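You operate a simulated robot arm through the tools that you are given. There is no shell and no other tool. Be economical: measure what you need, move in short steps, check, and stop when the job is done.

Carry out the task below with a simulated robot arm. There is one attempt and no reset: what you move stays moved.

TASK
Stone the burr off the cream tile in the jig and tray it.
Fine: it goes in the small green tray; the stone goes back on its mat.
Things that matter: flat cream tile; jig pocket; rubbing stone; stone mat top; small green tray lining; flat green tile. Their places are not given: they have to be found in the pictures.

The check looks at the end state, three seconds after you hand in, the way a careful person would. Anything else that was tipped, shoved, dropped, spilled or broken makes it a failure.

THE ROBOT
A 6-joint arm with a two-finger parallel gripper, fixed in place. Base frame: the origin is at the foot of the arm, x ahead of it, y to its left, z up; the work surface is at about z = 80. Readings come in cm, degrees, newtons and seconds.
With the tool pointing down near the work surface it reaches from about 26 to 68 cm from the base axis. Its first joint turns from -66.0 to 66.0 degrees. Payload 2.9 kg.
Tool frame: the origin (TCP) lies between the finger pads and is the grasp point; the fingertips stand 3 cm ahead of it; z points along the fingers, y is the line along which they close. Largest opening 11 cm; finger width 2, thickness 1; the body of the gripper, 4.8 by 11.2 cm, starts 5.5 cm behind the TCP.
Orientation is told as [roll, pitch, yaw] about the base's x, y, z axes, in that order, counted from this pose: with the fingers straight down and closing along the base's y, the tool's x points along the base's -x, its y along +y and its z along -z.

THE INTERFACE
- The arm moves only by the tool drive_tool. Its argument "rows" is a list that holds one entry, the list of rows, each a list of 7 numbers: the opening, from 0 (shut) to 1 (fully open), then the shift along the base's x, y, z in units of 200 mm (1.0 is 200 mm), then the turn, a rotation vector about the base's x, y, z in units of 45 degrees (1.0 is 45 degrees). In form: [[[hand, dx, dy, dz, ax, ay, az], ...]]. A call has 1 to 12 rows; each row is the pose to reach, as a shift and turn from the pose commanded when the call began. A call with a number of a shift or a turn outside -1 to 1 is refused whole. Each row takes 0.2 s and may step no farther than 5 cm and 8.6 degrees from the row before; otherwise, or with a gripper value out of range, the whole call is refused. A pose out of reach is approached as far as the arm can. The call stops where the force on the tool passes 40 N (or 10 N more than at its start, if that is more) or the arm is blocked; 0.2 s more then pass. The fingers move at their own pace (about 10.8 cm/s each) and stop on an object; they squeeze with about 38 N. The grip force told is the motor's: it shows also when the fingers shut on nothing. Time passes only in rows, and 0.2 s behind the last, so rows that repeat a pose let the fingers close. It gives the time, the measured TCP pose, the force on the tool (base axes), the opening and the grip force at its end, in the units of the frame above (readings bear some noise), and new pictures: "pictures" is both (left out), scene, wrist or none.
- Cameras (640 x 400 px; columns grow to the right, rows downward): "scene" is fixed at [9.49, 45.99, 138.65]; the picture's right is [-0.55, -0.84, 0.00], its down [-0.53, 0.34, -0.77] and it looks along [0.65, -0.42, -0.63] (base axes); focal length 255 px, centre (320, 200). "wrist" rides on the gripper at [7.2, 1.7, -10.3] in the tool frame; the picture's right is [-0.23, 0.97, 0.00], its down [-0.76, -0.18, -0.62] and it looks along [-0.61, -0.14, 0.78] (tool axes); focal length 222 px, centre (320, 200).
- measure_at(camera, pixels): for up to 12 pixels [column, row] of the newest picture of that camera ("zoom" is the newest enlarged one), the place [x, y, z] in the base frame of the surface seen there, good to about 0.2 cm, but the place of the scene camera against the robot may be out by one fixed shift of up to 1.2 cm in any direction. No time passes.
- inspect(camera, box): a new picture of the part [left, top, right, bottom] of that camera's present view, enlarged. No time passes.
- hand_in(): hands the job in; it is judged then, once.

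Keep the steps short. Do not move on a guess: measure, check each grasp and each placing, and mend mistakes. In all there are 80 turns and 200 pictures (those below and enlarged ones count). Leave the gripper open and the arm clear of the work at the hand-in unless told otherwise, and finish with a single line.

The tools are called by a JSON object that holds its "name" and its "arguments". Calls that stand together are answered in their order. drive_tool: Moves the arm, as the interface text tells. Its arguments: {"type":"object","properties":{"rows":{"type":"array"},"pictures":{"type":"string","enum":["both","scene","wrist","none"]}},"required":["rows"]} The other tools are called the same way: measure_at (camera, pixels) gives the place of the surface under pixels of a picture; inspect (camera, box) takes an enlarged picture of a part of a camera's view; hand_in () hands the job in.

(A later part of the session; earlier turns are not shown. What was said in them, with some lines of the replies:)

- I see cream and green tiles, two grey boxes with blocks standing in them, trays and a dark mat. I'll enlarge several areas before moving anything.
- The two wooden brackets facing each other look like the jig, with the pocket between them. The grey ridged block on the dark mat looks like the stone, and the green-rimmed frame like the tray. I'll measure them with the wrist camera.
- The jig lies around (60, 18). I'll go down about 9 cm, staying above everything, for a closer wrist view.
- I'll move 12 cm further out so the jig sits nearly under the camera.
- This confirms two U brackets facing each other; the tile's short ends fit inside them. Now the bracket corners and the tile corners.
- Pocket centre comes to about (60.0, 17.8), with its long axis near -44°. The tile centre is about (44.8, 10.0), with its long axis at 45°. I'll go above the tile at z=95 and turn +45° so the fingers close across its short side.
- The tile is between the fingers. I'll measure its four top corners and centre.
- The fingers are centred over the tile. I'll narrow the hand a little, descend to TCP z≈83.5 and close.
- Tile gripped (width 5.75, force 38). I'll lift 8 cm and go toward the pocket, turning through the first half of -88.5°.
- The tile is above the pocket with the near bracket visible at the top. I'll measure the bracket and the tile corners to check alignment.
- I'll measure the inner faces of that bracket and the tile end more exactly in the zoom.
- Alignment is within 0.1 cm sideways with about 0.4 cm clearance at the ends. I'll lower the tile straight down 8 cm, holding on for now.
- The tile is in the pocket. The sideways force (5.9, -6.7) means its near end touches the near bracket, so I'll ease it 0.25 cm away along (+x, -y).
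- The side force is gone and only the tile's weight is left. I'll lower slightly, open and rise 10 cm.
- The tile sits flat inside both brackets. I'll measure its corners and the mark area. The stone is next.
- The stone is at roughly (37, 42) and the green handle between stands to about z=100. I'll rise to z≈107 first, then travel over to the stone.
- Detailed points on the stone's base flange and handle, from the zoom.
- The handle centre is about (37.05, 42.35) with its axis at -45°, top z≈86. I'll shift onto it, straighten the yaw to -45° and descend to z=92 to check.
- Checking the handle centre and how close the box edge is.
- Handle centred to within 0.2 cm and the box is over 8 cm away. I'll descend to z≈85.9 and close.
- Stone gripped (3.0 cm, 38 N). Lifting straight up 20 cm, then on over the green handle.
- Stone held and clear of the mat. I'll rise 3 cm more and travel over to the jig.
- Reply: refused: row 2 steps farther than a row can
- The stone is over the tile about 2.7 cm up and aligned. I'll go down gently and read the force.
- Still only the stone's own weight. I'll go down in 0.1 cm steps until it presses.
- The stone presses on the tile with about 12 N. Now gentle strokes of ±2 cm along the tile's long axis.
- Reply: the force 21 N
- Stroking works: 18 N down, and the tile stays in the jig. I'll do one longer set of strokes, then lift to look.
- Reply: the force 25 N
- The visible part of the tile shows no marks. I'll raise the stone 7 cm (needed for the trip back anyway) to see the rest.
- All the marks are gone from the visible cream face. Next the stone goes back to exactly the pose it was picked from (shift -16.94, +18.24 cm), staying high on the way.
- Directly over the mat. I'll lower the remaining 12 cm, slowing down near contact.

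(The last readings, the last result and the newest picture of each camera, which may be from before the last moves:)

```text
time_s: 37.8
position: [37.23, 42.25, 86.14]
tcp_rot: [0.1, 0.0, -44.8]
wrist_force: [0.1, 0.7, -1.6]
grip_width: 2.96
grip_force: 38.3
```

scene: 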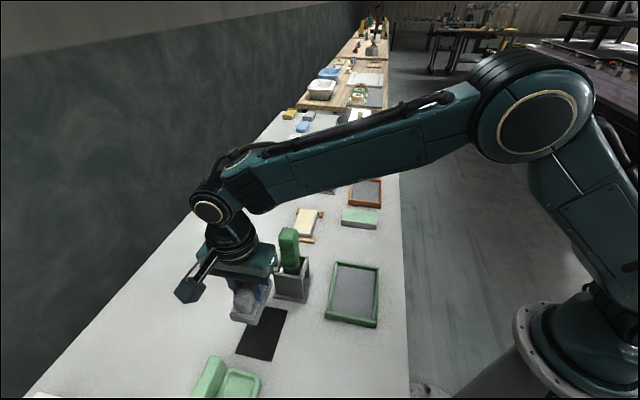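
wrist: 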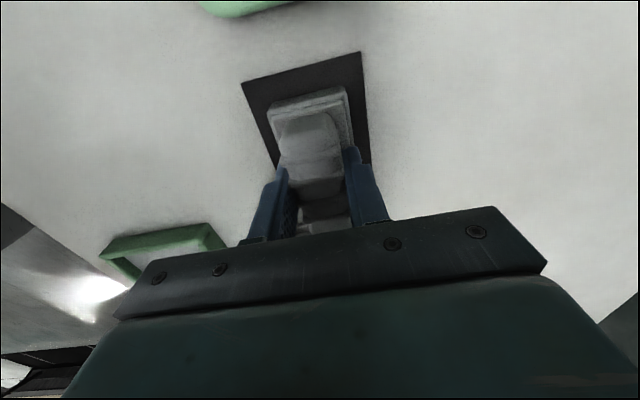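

About 0.1–0.2 cm above the mat, by the weight reading. I'll edge down 0.06 cm and then 0.1 cm.

{"name": "drive_tool", "arguments": {"rows": [[[0.1, 0, 0, -0.003, 0, 0, 0], [0.1, 0, 0, -0.006, 0, 0, 0], [0.1, 0, 0, -0.006, 0, 0, 0]]], "pictures": "none"}}

```text
time_s: 38.6
position: [37.43, 42.32, 85.84]
tcp_rot: [0.0, 0.0, -44.9]
wrist_force: [-0.4, -0.1, -2.1]
grip_width: 2.98
grip_force: 38.0
```

{"name": "drive_tool", "arguments": {"rows": [[[0.1, 0, 0, -0.003, 0, 0, 0], [0.1, 0, 0, -0.007, 0, 0, 0], [0.1, 0, 0, -0.007, 0, 0, 0]]], "pictures": "none"}}

```text
time_s: 39.4
position: [37.31, 42.31, 85.73]
tcp_rot: [0.0, 0.0, -44.9]
wrist_force: [-0.4, -0.2, -2.2]
grip_width: 2.95
grip_force: 37.5
```

No contact yet; the stone likely slid up a little in the grip while rubbing. I'll continue in small steps.

{"name": "drive_tool", "arguments": {"rows": [[[0.1, 0, 0, -0.004, 0, 0, 0], [0.1, 0, 0, -0.008, 0, 0, 0], [0.1, 0, 0, -0.008, 0, 0, 0]]], "pictures": "wrist"}}

{"name": "inspect", "arguments": {"camera": "wrist", "box": [220, 40, 390, 180]}}

```text
time_s: 40.2
position: [37.39, 42.38, 85.47]
tcp_rot: [0.1, 0.0, -44.9]
wrist_force: [0.7, -0.8, 4.6]
grip_width: 2.95
grip_force: 38.2
```

wrist: 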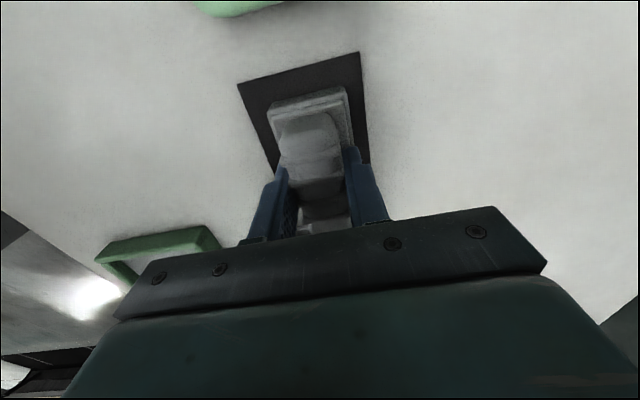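

```text
2.86 times, centred on (305, 110) of wrist
```

zoom: 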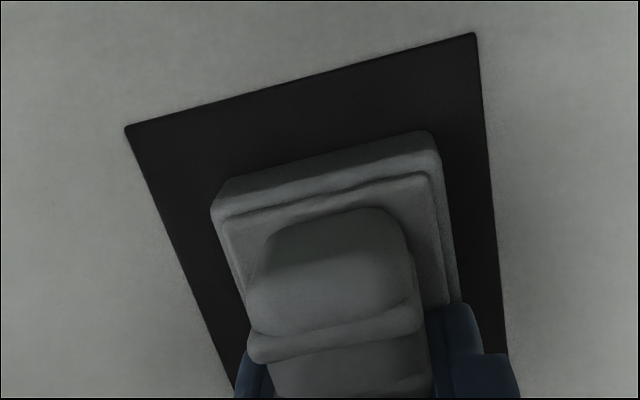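

Contact is confirmed at 6 N. Before releasing I'll check the margins on the mat.

{"name": "measure_at", "arguments": {"camera": "zoom", "pixels": [[128, 130], [474, 36], [214, 208], [436, 145], [304, 80], [320, 165]]}}

```text
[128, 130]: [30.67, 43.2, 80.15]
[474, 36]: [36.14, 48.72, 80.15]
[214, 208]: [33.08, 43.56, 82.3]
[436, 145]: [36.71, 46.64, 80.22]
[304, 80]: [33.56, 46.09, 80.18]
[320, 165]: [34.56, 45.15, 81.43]
```

The stone is well inside the mat on all sides. Releasing and rising straight up.

{"name": "drive_tool", "arguments": {"rows": [[[0.5, 0, 0, 0, 0, 0, 0], [0.5, 0, 0, 0, 0, 0, 0], [0.6, 0, 0, 0.1, 0, 0, 0], [0.6, 0, 0, 0.3, 0, 0, 0], [0.6, 0, 0, 0.5, 0, 0, 0], [0.6, 0, 0, 0.7, 0, 0, 0], [0.6, 0, 0, 0.9, 0, 0, 0], [0.6, 0, 0, 1.0, 0, 0, 0], [0.6, 0, 0, 1.0, 0, 0, 0]]], "pictures": "both"}}

{"name": "inspect", "arguments": {"camera": "wrist", "box": [240, 10, 400, 150]}}

```text
time_s: 42.2
position: [37.13, 42.41, 105.58]
tcp_rot: [0.0, 0.0, -44.9]
wrist_force: [0.3, -0.7, 0.0]
grip_width: 6.61
grip_force: 0.0
```

scene: 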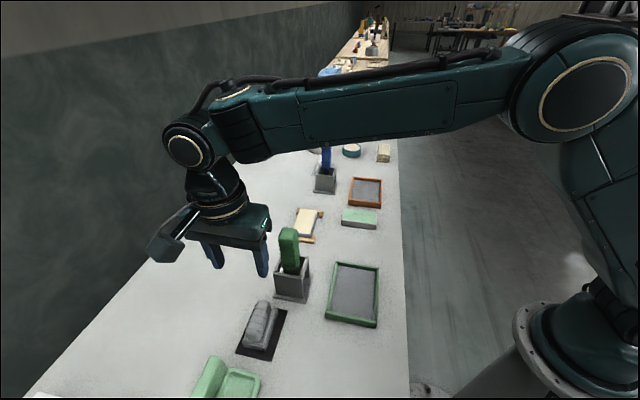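
wrist: 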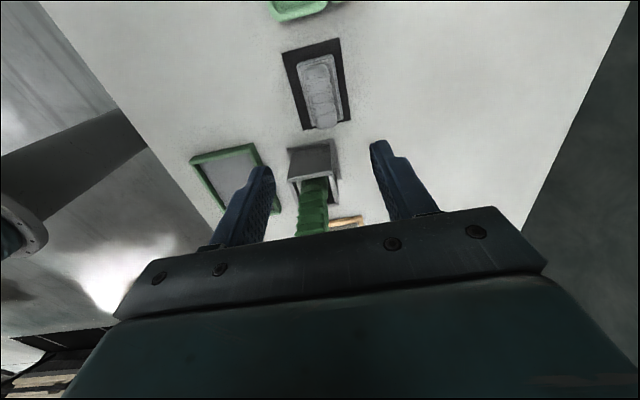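

```text
2.86 times, centred on (320, 80) of wrist
```

zoom: 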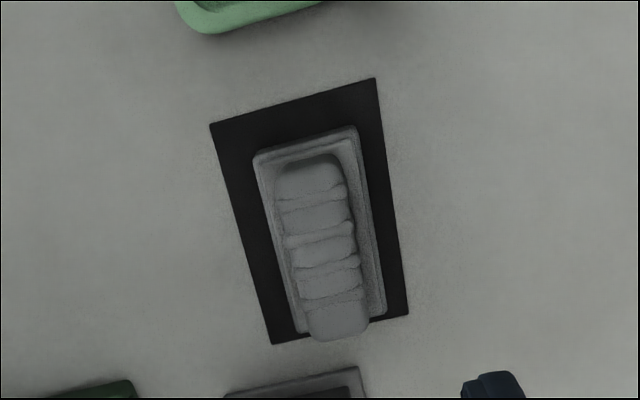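

The stone rests flat on its mat. I'll go back to the tile over the green handle at z≈108.

{"name": "drive_tool", "arguments": {"rows": [[[0.75, 0, 0, 0.14, 0, 0, 0], [0.75, 0.12, -0.13, 0.14, 0, 0, 0.03], [0.75, 0.24, -0.26, 0.14, 0, 0, 0.03], [0.75, 0.36, -0.39, 0.14, 0, 0, 0.03], [0.75, 0.48, -0.52, 0.14, 0, 0, 0.03], [0.75, 0.6, -0.65, 0.14, 0, 0, 0.03], [0.75, 0.72, -0.78, 0.14, 0, 0, 0.03], [0.75, 0.84, -0.9, 0.14, 0, 0, 0.03], [0.75, 0.94, -0.98, 0.14, 0, 0, 0.03]]], "pictures": "none"}}

{"name": "drive_tool", "arguments": {"rows": [[[0.75, 0.1, -0.12, -0.1, 0, 0, 0], [0.75, 0.21, -0.23, -0.25, 0, 0, 0], [0.75, 0.21, -0.23, -0.45, 0, 0, 0], [0.75, 0.21, -0.23, -0.65, 0, 0, 0], [0.75, 0.21, -0.23, -0.73, 0, 0, 0], [0.75, 0.21, -0.23, -0.73, 0, 0, 0]]], "pictures": "wrist"}}

{"name": "inspect", "arguments": {"camera": "wrist", "box": [200, 20, 420, 220]}}

```text
time_s: 44.2
position: [56.04, 22.41, 108.49]
tcp_rot: [0.0, 0.1, -43.4]
wrist_force: [-0.2, -0.1, 0.4]
grip_width: 8.24
grip_force: 0.0
```

```text
time_s: 45.6
position: [59.89, 18.24, 93.73]
tcp_rot: [0.1, -0.1, -43.5]
wrist_force: [-0.1, 0.3, 0.0]
grip_width: 8.27
grip_force: 0.1
```

wrist: 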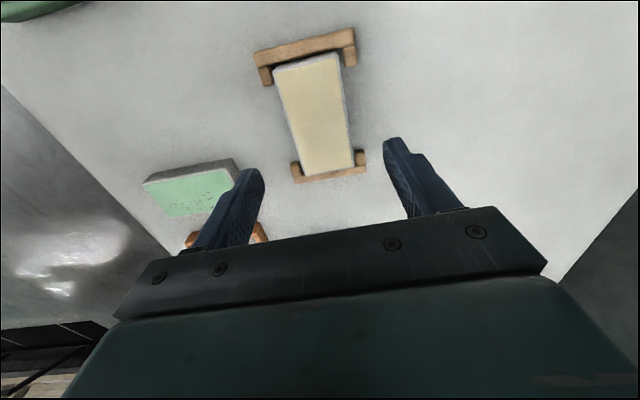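

```text
2.00 times, centred on (310, 120) of wrist
```

zoom: 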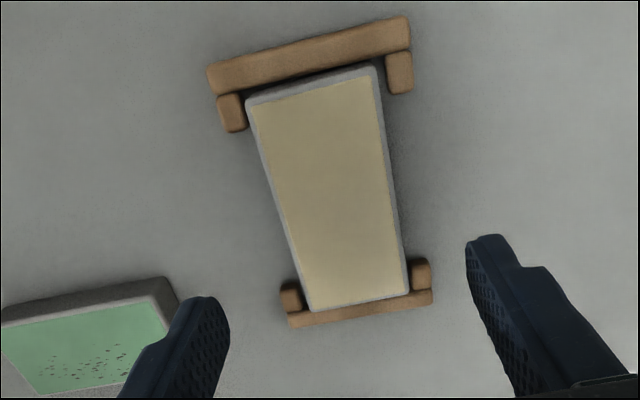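

The cream face is completely clean. I'll measure the tile's corners for the pick-up.

{"name": "measure_at", "arguments": {"camera": "zoom", "pixels": [[248, 104], [374, 72], [405, 290], [312, 308]]}}

```text
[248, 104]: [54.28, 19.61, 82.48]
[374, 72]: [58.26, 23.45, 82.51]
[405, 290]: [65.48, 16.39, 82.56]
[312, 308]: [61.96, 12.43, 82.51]
```

The gripper is centred within 0.3 cm. A small correction, then descend, grip, and lift straight out.

{"name": "drive_tool", "arguments": {"rows": [[[0.75, 0.006, -0.013, -0.2, 0, 0, 0], [0.75, 0.006, -0.013, -0.38, 0, 0, 0], [0.75, 0.006, -0.013, -0.47, 0, 0, 0], [0.75, 0.006, -0.013, -0.5, 0, 0, 0], [0.75, 0.006, -0.013, -0.5, 0, 0, 0], [0.35, 0.006, -0.013, -0.5, 0, 0, 0], [0.35, 0.006, -0.013, -0.5, 0, 0, 0], [0.35, 0.006, -0.013, -0.5, 0, 0, 0]]], "pictures": "wrist"}}

```text
time_s: 47.4
position: [60.04, 17.92, 83.77]
tcp_rot: [0.0, 0.2, -43.4]
wrist_force: [-0.3, -0.9, 0.2]
grip_width: 5.76
grip_force: 38.1
```

wrist: 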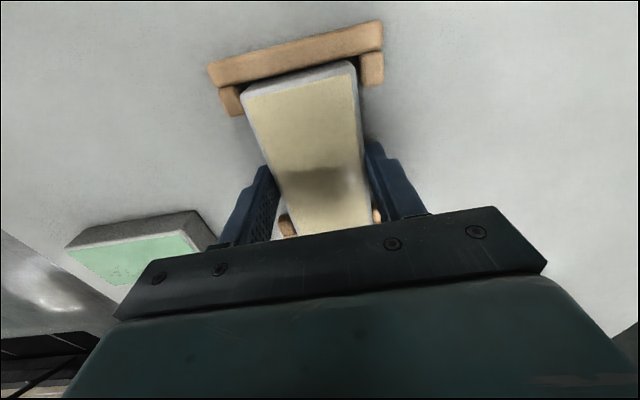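

Gripped (5.76 cm). Lifting straight up out of the jig, and measuring the tray in the scene view meanwhile.

{"name": "drive_tool", "arguments": {"rows": [[[0.35, 0, 0, 0.1, 0, 0, 0], [0.35, 0, 0, 0.25, 0, 0, 0], [0.35, 0, 0, 0.45, 0, 0, 0], [0.35, 0, 0, 0.6, 0, 0, 0], [0.35, 0, 0, 0.6, 0, 0, 0]]], "pictures": "both"}}

{"name": "measure_at", "arguments": {"camera": "scene", "pixels": [[334, 264], [378, 269], [374, 325], [328, 318], [354, 292], [337, 270], [374, 274], [370, 318], [333, 312]]}}

{"name": "inspect", "arguments": {"camera": "scene", "box": [270, 190, 400, 340]}}

```text
time_s: 48.6
position: [60.54, 17.5, 95.78]
tcp_rot: [-0.2, 0.0, -43.5]
wrist_force: [-0.2, -0.2, -3.0]
grip_width: 5.75
grip_force: 37.8
```

scene: 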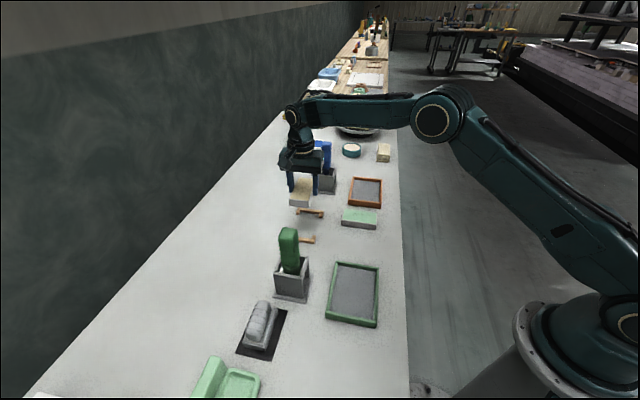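
wrist: 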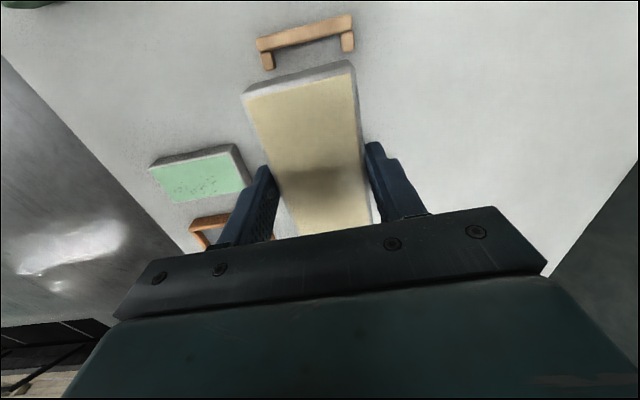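

```text
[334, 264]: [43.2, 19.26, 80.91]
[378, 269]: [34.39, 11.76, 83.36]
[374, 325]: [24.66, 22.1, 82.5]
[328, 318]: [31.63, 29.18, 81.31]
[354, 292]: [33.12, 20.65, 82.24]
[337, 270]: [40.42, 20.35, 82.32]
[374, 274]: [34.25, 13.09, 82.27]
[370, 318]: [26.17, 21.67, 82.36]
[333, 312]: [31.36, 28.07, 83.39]
```

```text
2.67 times, centred on (335, 265) of scene
```

zoom: 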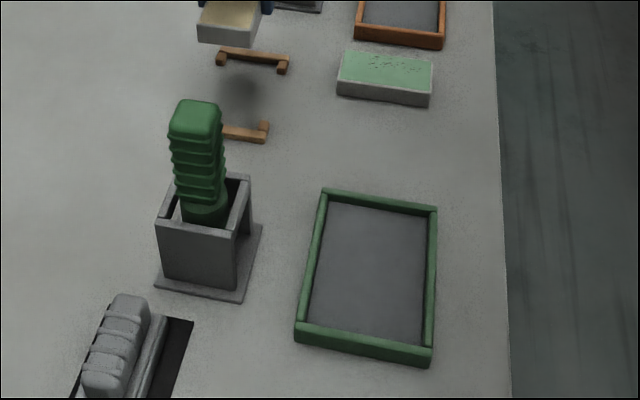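

The tray's inner space is roughly 11.8 × 9.2 cm, with its long axis matching the tile's present direction. I'll move to a viewpoint beside the tray at this height.

{"name": "drive_tool", "arguments": {"rows": [[[0.35, -0.2, -0.03, 0.02, 0, 0, 0], [0.35, -0.4, -0.06, 0.05, 0, 0, 0], [0.35, -0.6, -0.09, 0.1, 0, 0, 0], [0.35, -0.8, -0.12, 0.1, 0, 0, 0], [0.35, -1.0, -0.13, 0.1, 0, 0, 0], [0.35, -1.0, -0.13, 0.1, 0, 0, 0]]], "pictures": "wrist"}}

```text
time_s: 50.0
position: [40.44, 15.56, 97.56]
tcp_rot: [0.0, 0.0, -43.4]
wrist_force: [-0.1, -0.2, -2.4]
grip_width: 5.78
grip_force: 37.5
```

wrist: 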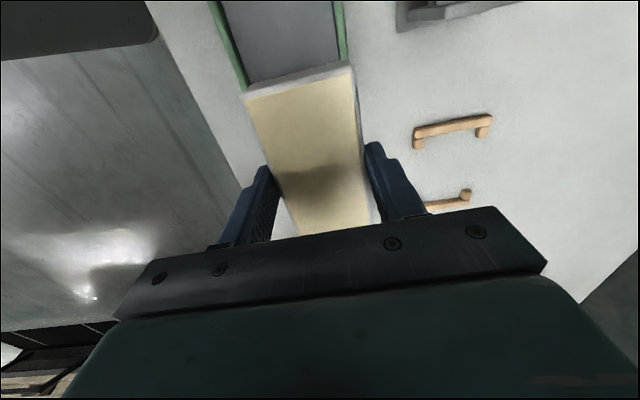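

The held tile hides the tray's far end. I'll rise about 12 cm and step back so the whole tray shows above the tile.

{"name": "drive_tool", "arguments": {"rows": [[[0.35, 0.05, -0.05, 0.2, 0, 0, 0], [0.35, 0.1, -0.1, 0.4, 0, 0, 0], [0.35, 0.15, -0.15, 0.6, 0, 0, 0], [0.35, 0.15, -0.15, 0.6, 0, 0, 0]]], "pictures": "wrist"}}

{"name": "inspect", "arguments": {"camera": "wrist", "box": [180, 0, 400, 120]}}

```text
time_s: 51.0
position: [43.42, 12.25, 109.89]
tcp_rot: [-0.1, 0.0, -43.4]
wrist_force: [0.0, -0.1, -3.2]
grip_width: 5.77
grip_force: 38.0
```

wrist: 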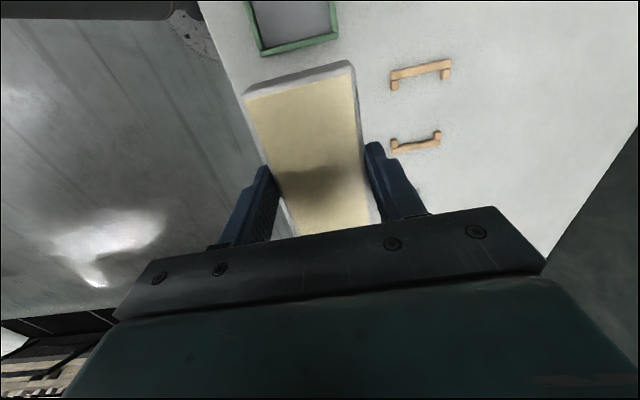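

```text
2.91 times, centred on (290, 60) of wrist
```

zoom: 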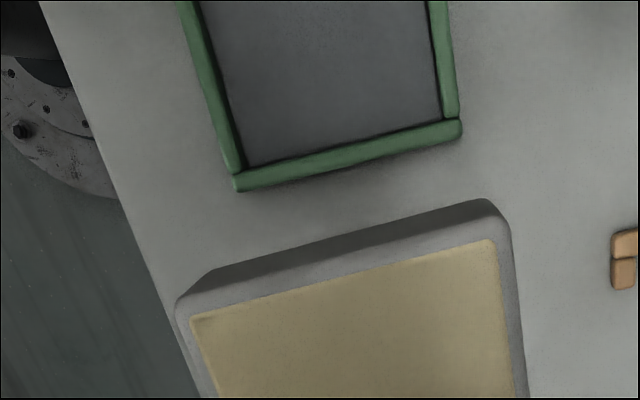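

{"name": "measure_at", "arguments": {"camera": "zoom", "pixels": [[248, 163], [436, 116], [238, 186], [458, 130], [340, 138], [340, 60], [345, 157], [226, 100], [432, 50], [205, 100], [445, 50]]}}

```text
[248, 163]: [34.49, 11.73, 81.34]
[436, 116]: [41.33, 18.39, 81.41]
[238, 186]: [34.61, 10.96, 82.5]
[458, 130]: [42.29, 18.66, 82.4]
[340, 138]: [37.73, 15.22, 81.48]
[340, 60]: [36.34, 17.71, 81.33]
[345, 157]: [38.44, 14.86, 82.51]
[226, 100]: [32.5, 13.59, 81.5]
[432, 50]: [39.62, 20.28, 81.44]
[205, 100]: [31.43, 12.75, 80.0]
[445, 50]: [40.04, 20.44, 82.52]
```

Far inner edge and sides are measured: the inner width is 9.55 cm and the tray axis about -45.8°. Now I'll go above the estimated tray centre at z≈96, turn -2°, and look for the near edge.

{"name": "drive_tool", "arguments": {"rows": [[[0.35, -0.15, 0.11, -0.05, 0, 0, -0.045], [0.35, -0.3, 0.22, -0.15, 0, 0, -0.045], [0.35, -0.42, 0.31, -0.3, 0, 0, -0.045], [0.35, -0.5, 0.37, -0.45, 0, 0, -0.045], [0.35, -0.5, 0.37, -0.6, 0, 0, -0.045], [0.35, -0.5, 0.37, -0.69, 0, 0, -0.045], [0.35, -0.5, 0.37, -0.69, 0, 0, -0.045]]], "pictures": "both"}}

{"name": "inspect", "arguments": {"camera": "wrist", "box": [200, 0, 420, 120]}}

```text
time_s: 52.6
position: [33.34, 19.56, 95.95]
tcp_rot: [0.0, 0.0, -45.5]
wrist_force: [-0.6, -1.2, -3.1]
grip_width: 5.75
grip_force: 38.2
```

scene: 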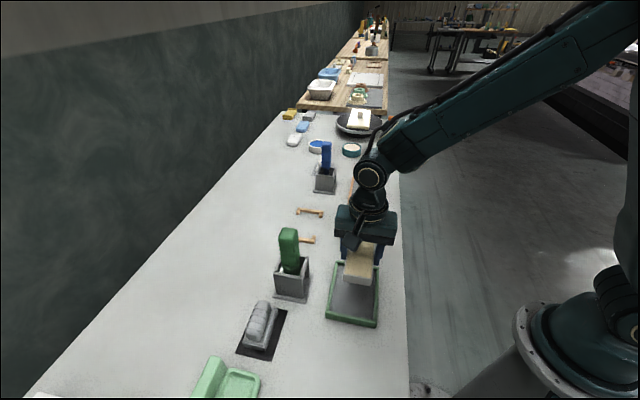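
wrist: 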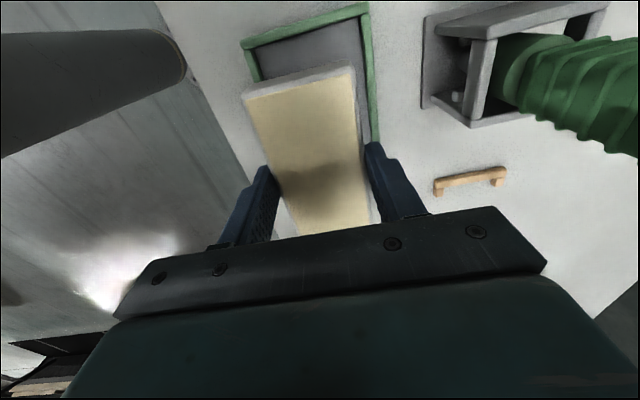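

```text
2.91 times, centred on (310, 60) of wrist
```

zoom: 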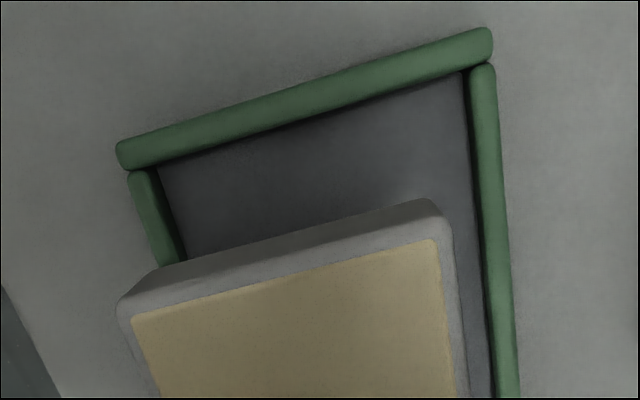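

{"name": "measure_at", "arguments": {"camera": "zoom", "pixels": [[162, 172], [458, 82], [310, 130], [310, 122], [180, 250], [472, 170], [122, 310], [442, 215], [445, 240], [280, 262]]}}

```text
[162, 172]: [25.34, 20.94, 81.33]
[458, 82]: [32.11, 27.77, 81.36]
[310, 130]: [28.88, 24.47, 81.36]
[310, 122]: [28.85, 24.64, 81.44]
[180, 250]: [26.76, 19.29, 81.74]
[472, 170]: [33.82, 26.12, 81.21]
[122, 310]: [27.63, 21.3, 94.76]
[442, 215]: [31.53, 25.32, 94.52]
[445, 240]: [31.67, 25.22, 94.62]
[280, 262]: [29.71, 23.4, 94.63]
```

The tile is centred over the tray to within 0.2 cm, with about 1.2 cm to spare at the ends and 1.9 cm at the sides. Lowering toward the lining, which is at z=81.4.

{"name": "drive_tool", "arguments": {"rows": [[[0.35, 0.005, 0.005, -0.2, 0, 0, 0], [0.35, 0.005, 0.005, -0.38, 0, 0, 0], [0.35, 0.005, 0.005, -0.47, 0, 0, 0], [0.35, 0.005, 0.005, -0.51, 0, 0, 0], [0.35, 0.005, 0.005, -0.53, 0, 0, 0], [0.35, 0.005, 0.005, -0.53, 0, 0, 0]]], "pictures": "wrist"}}

```text
time_s: 54.0
position: [33.39, 19.75, 85.46]
tcp_rot: [-0.1, 0.1, -45.6]
wrist_force: [0.9, -0.5, -3.0]
grip_width: 5.75
grip_force: 38.1
```

wrist: 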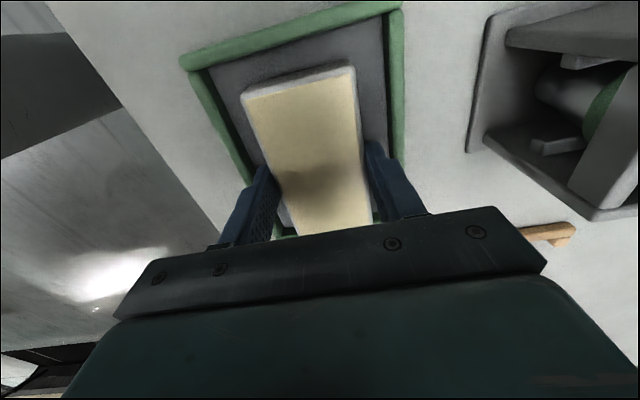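

Inside the tray with clearance all around. Last few millimetres in small steps.

{"name": "drive_tool", "arguments": {"rows": [[[0.35, 0, 0, -0.006, 0, 0, 0], [0.35, 0, 0, -0.012, 0, 0, 0], [0.35, 0, 0, -0.017, 0, 0, 0], [0.35, 0, 0, -0.017, 0, 0, 0]]], "pictures": "none"}}

```text
time_s: 55.0
position: [33.37, 19.74, 85.18]
tcp_rot: [0.0, 0.0, -45.5]
wrist_force: [-2.4, -1.1, 4.9]
grip_width: 5.75
grip_force: 38.0
```

Contact (force reversed to +5 N). I'll open just enough (6.6 cm), then rise straight up.

{"name": "drive_tool", "arguments": {"rows": [[[0.6, 0, 0, 0, 0, 0, 0], [0.6, 0, 0, 0, 0, 0, 0], [0.6, 0, 0, 0.05, 0, 0, 0], [0.6, 0, 0, 0.2, 0, 0, 0], [0.6, 0, 0, 0.4, 0, 0, 0], [0.8, 0, 0, 0.6, 0, 0, 0], [0.8, 0, 0, 0.8, 0, 0, 0], [1, 0, 0, 1.0, 0, 0, 0], [1, 0, 0, 1.0, 0, 0, 0]]], "pictures": "both"}}

{"name": "inspect", "arguments": {"camera": "scene", "box": [180, 190, 420, 400]}}

{"name": "inspect", "arguments": {"camera": "wrist", "box": [200, 0, 440, 180]}}

```text
time_s: 57.0
position: [33.42, 19.64, 105.03]
tcp_rot: [0.0, 0.0, -45.6]
wrist_force: [-0.6, -0.2, 0.0]
grip_width: 10.98
grip_force: 0.0
```

scene: 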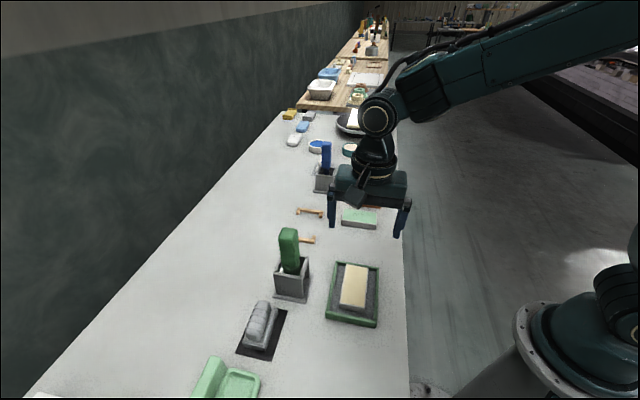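
wrist: 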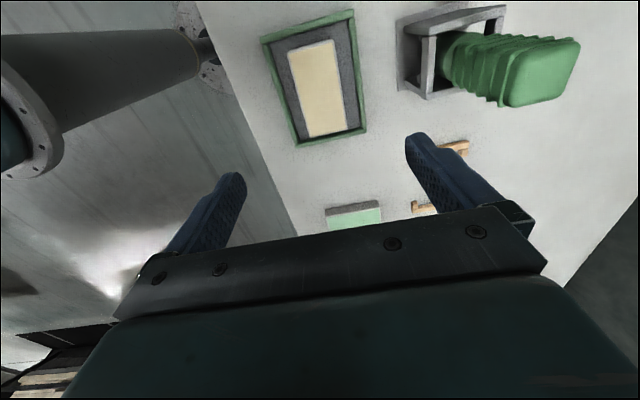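

```text
1.90 times, centred on (300, 295) of scene
```

zoom: 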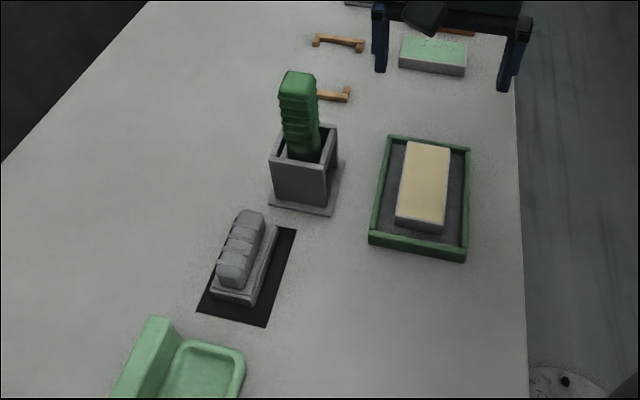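

```text
2.22 times, centred on (320, 90) of wrist
```

zoom: 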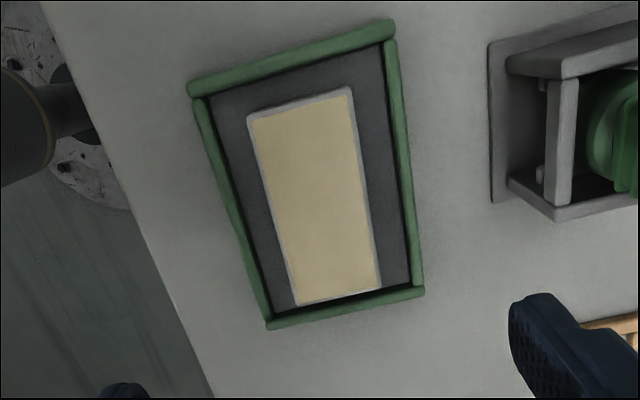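

The clean tile lies flat on the green tray's lining, the stone is on its mat, and the green tile and everything else is where it was. The gripper is open and well clear, so I'm handing in.

{"name": "hand_in", "arguments": {}}

```text
The job is handed in.
```

The cream tile was stoned clean in the jig and now lies flat in the small green tray, with the stone back on its mat; the job is handed in, result not yet known.
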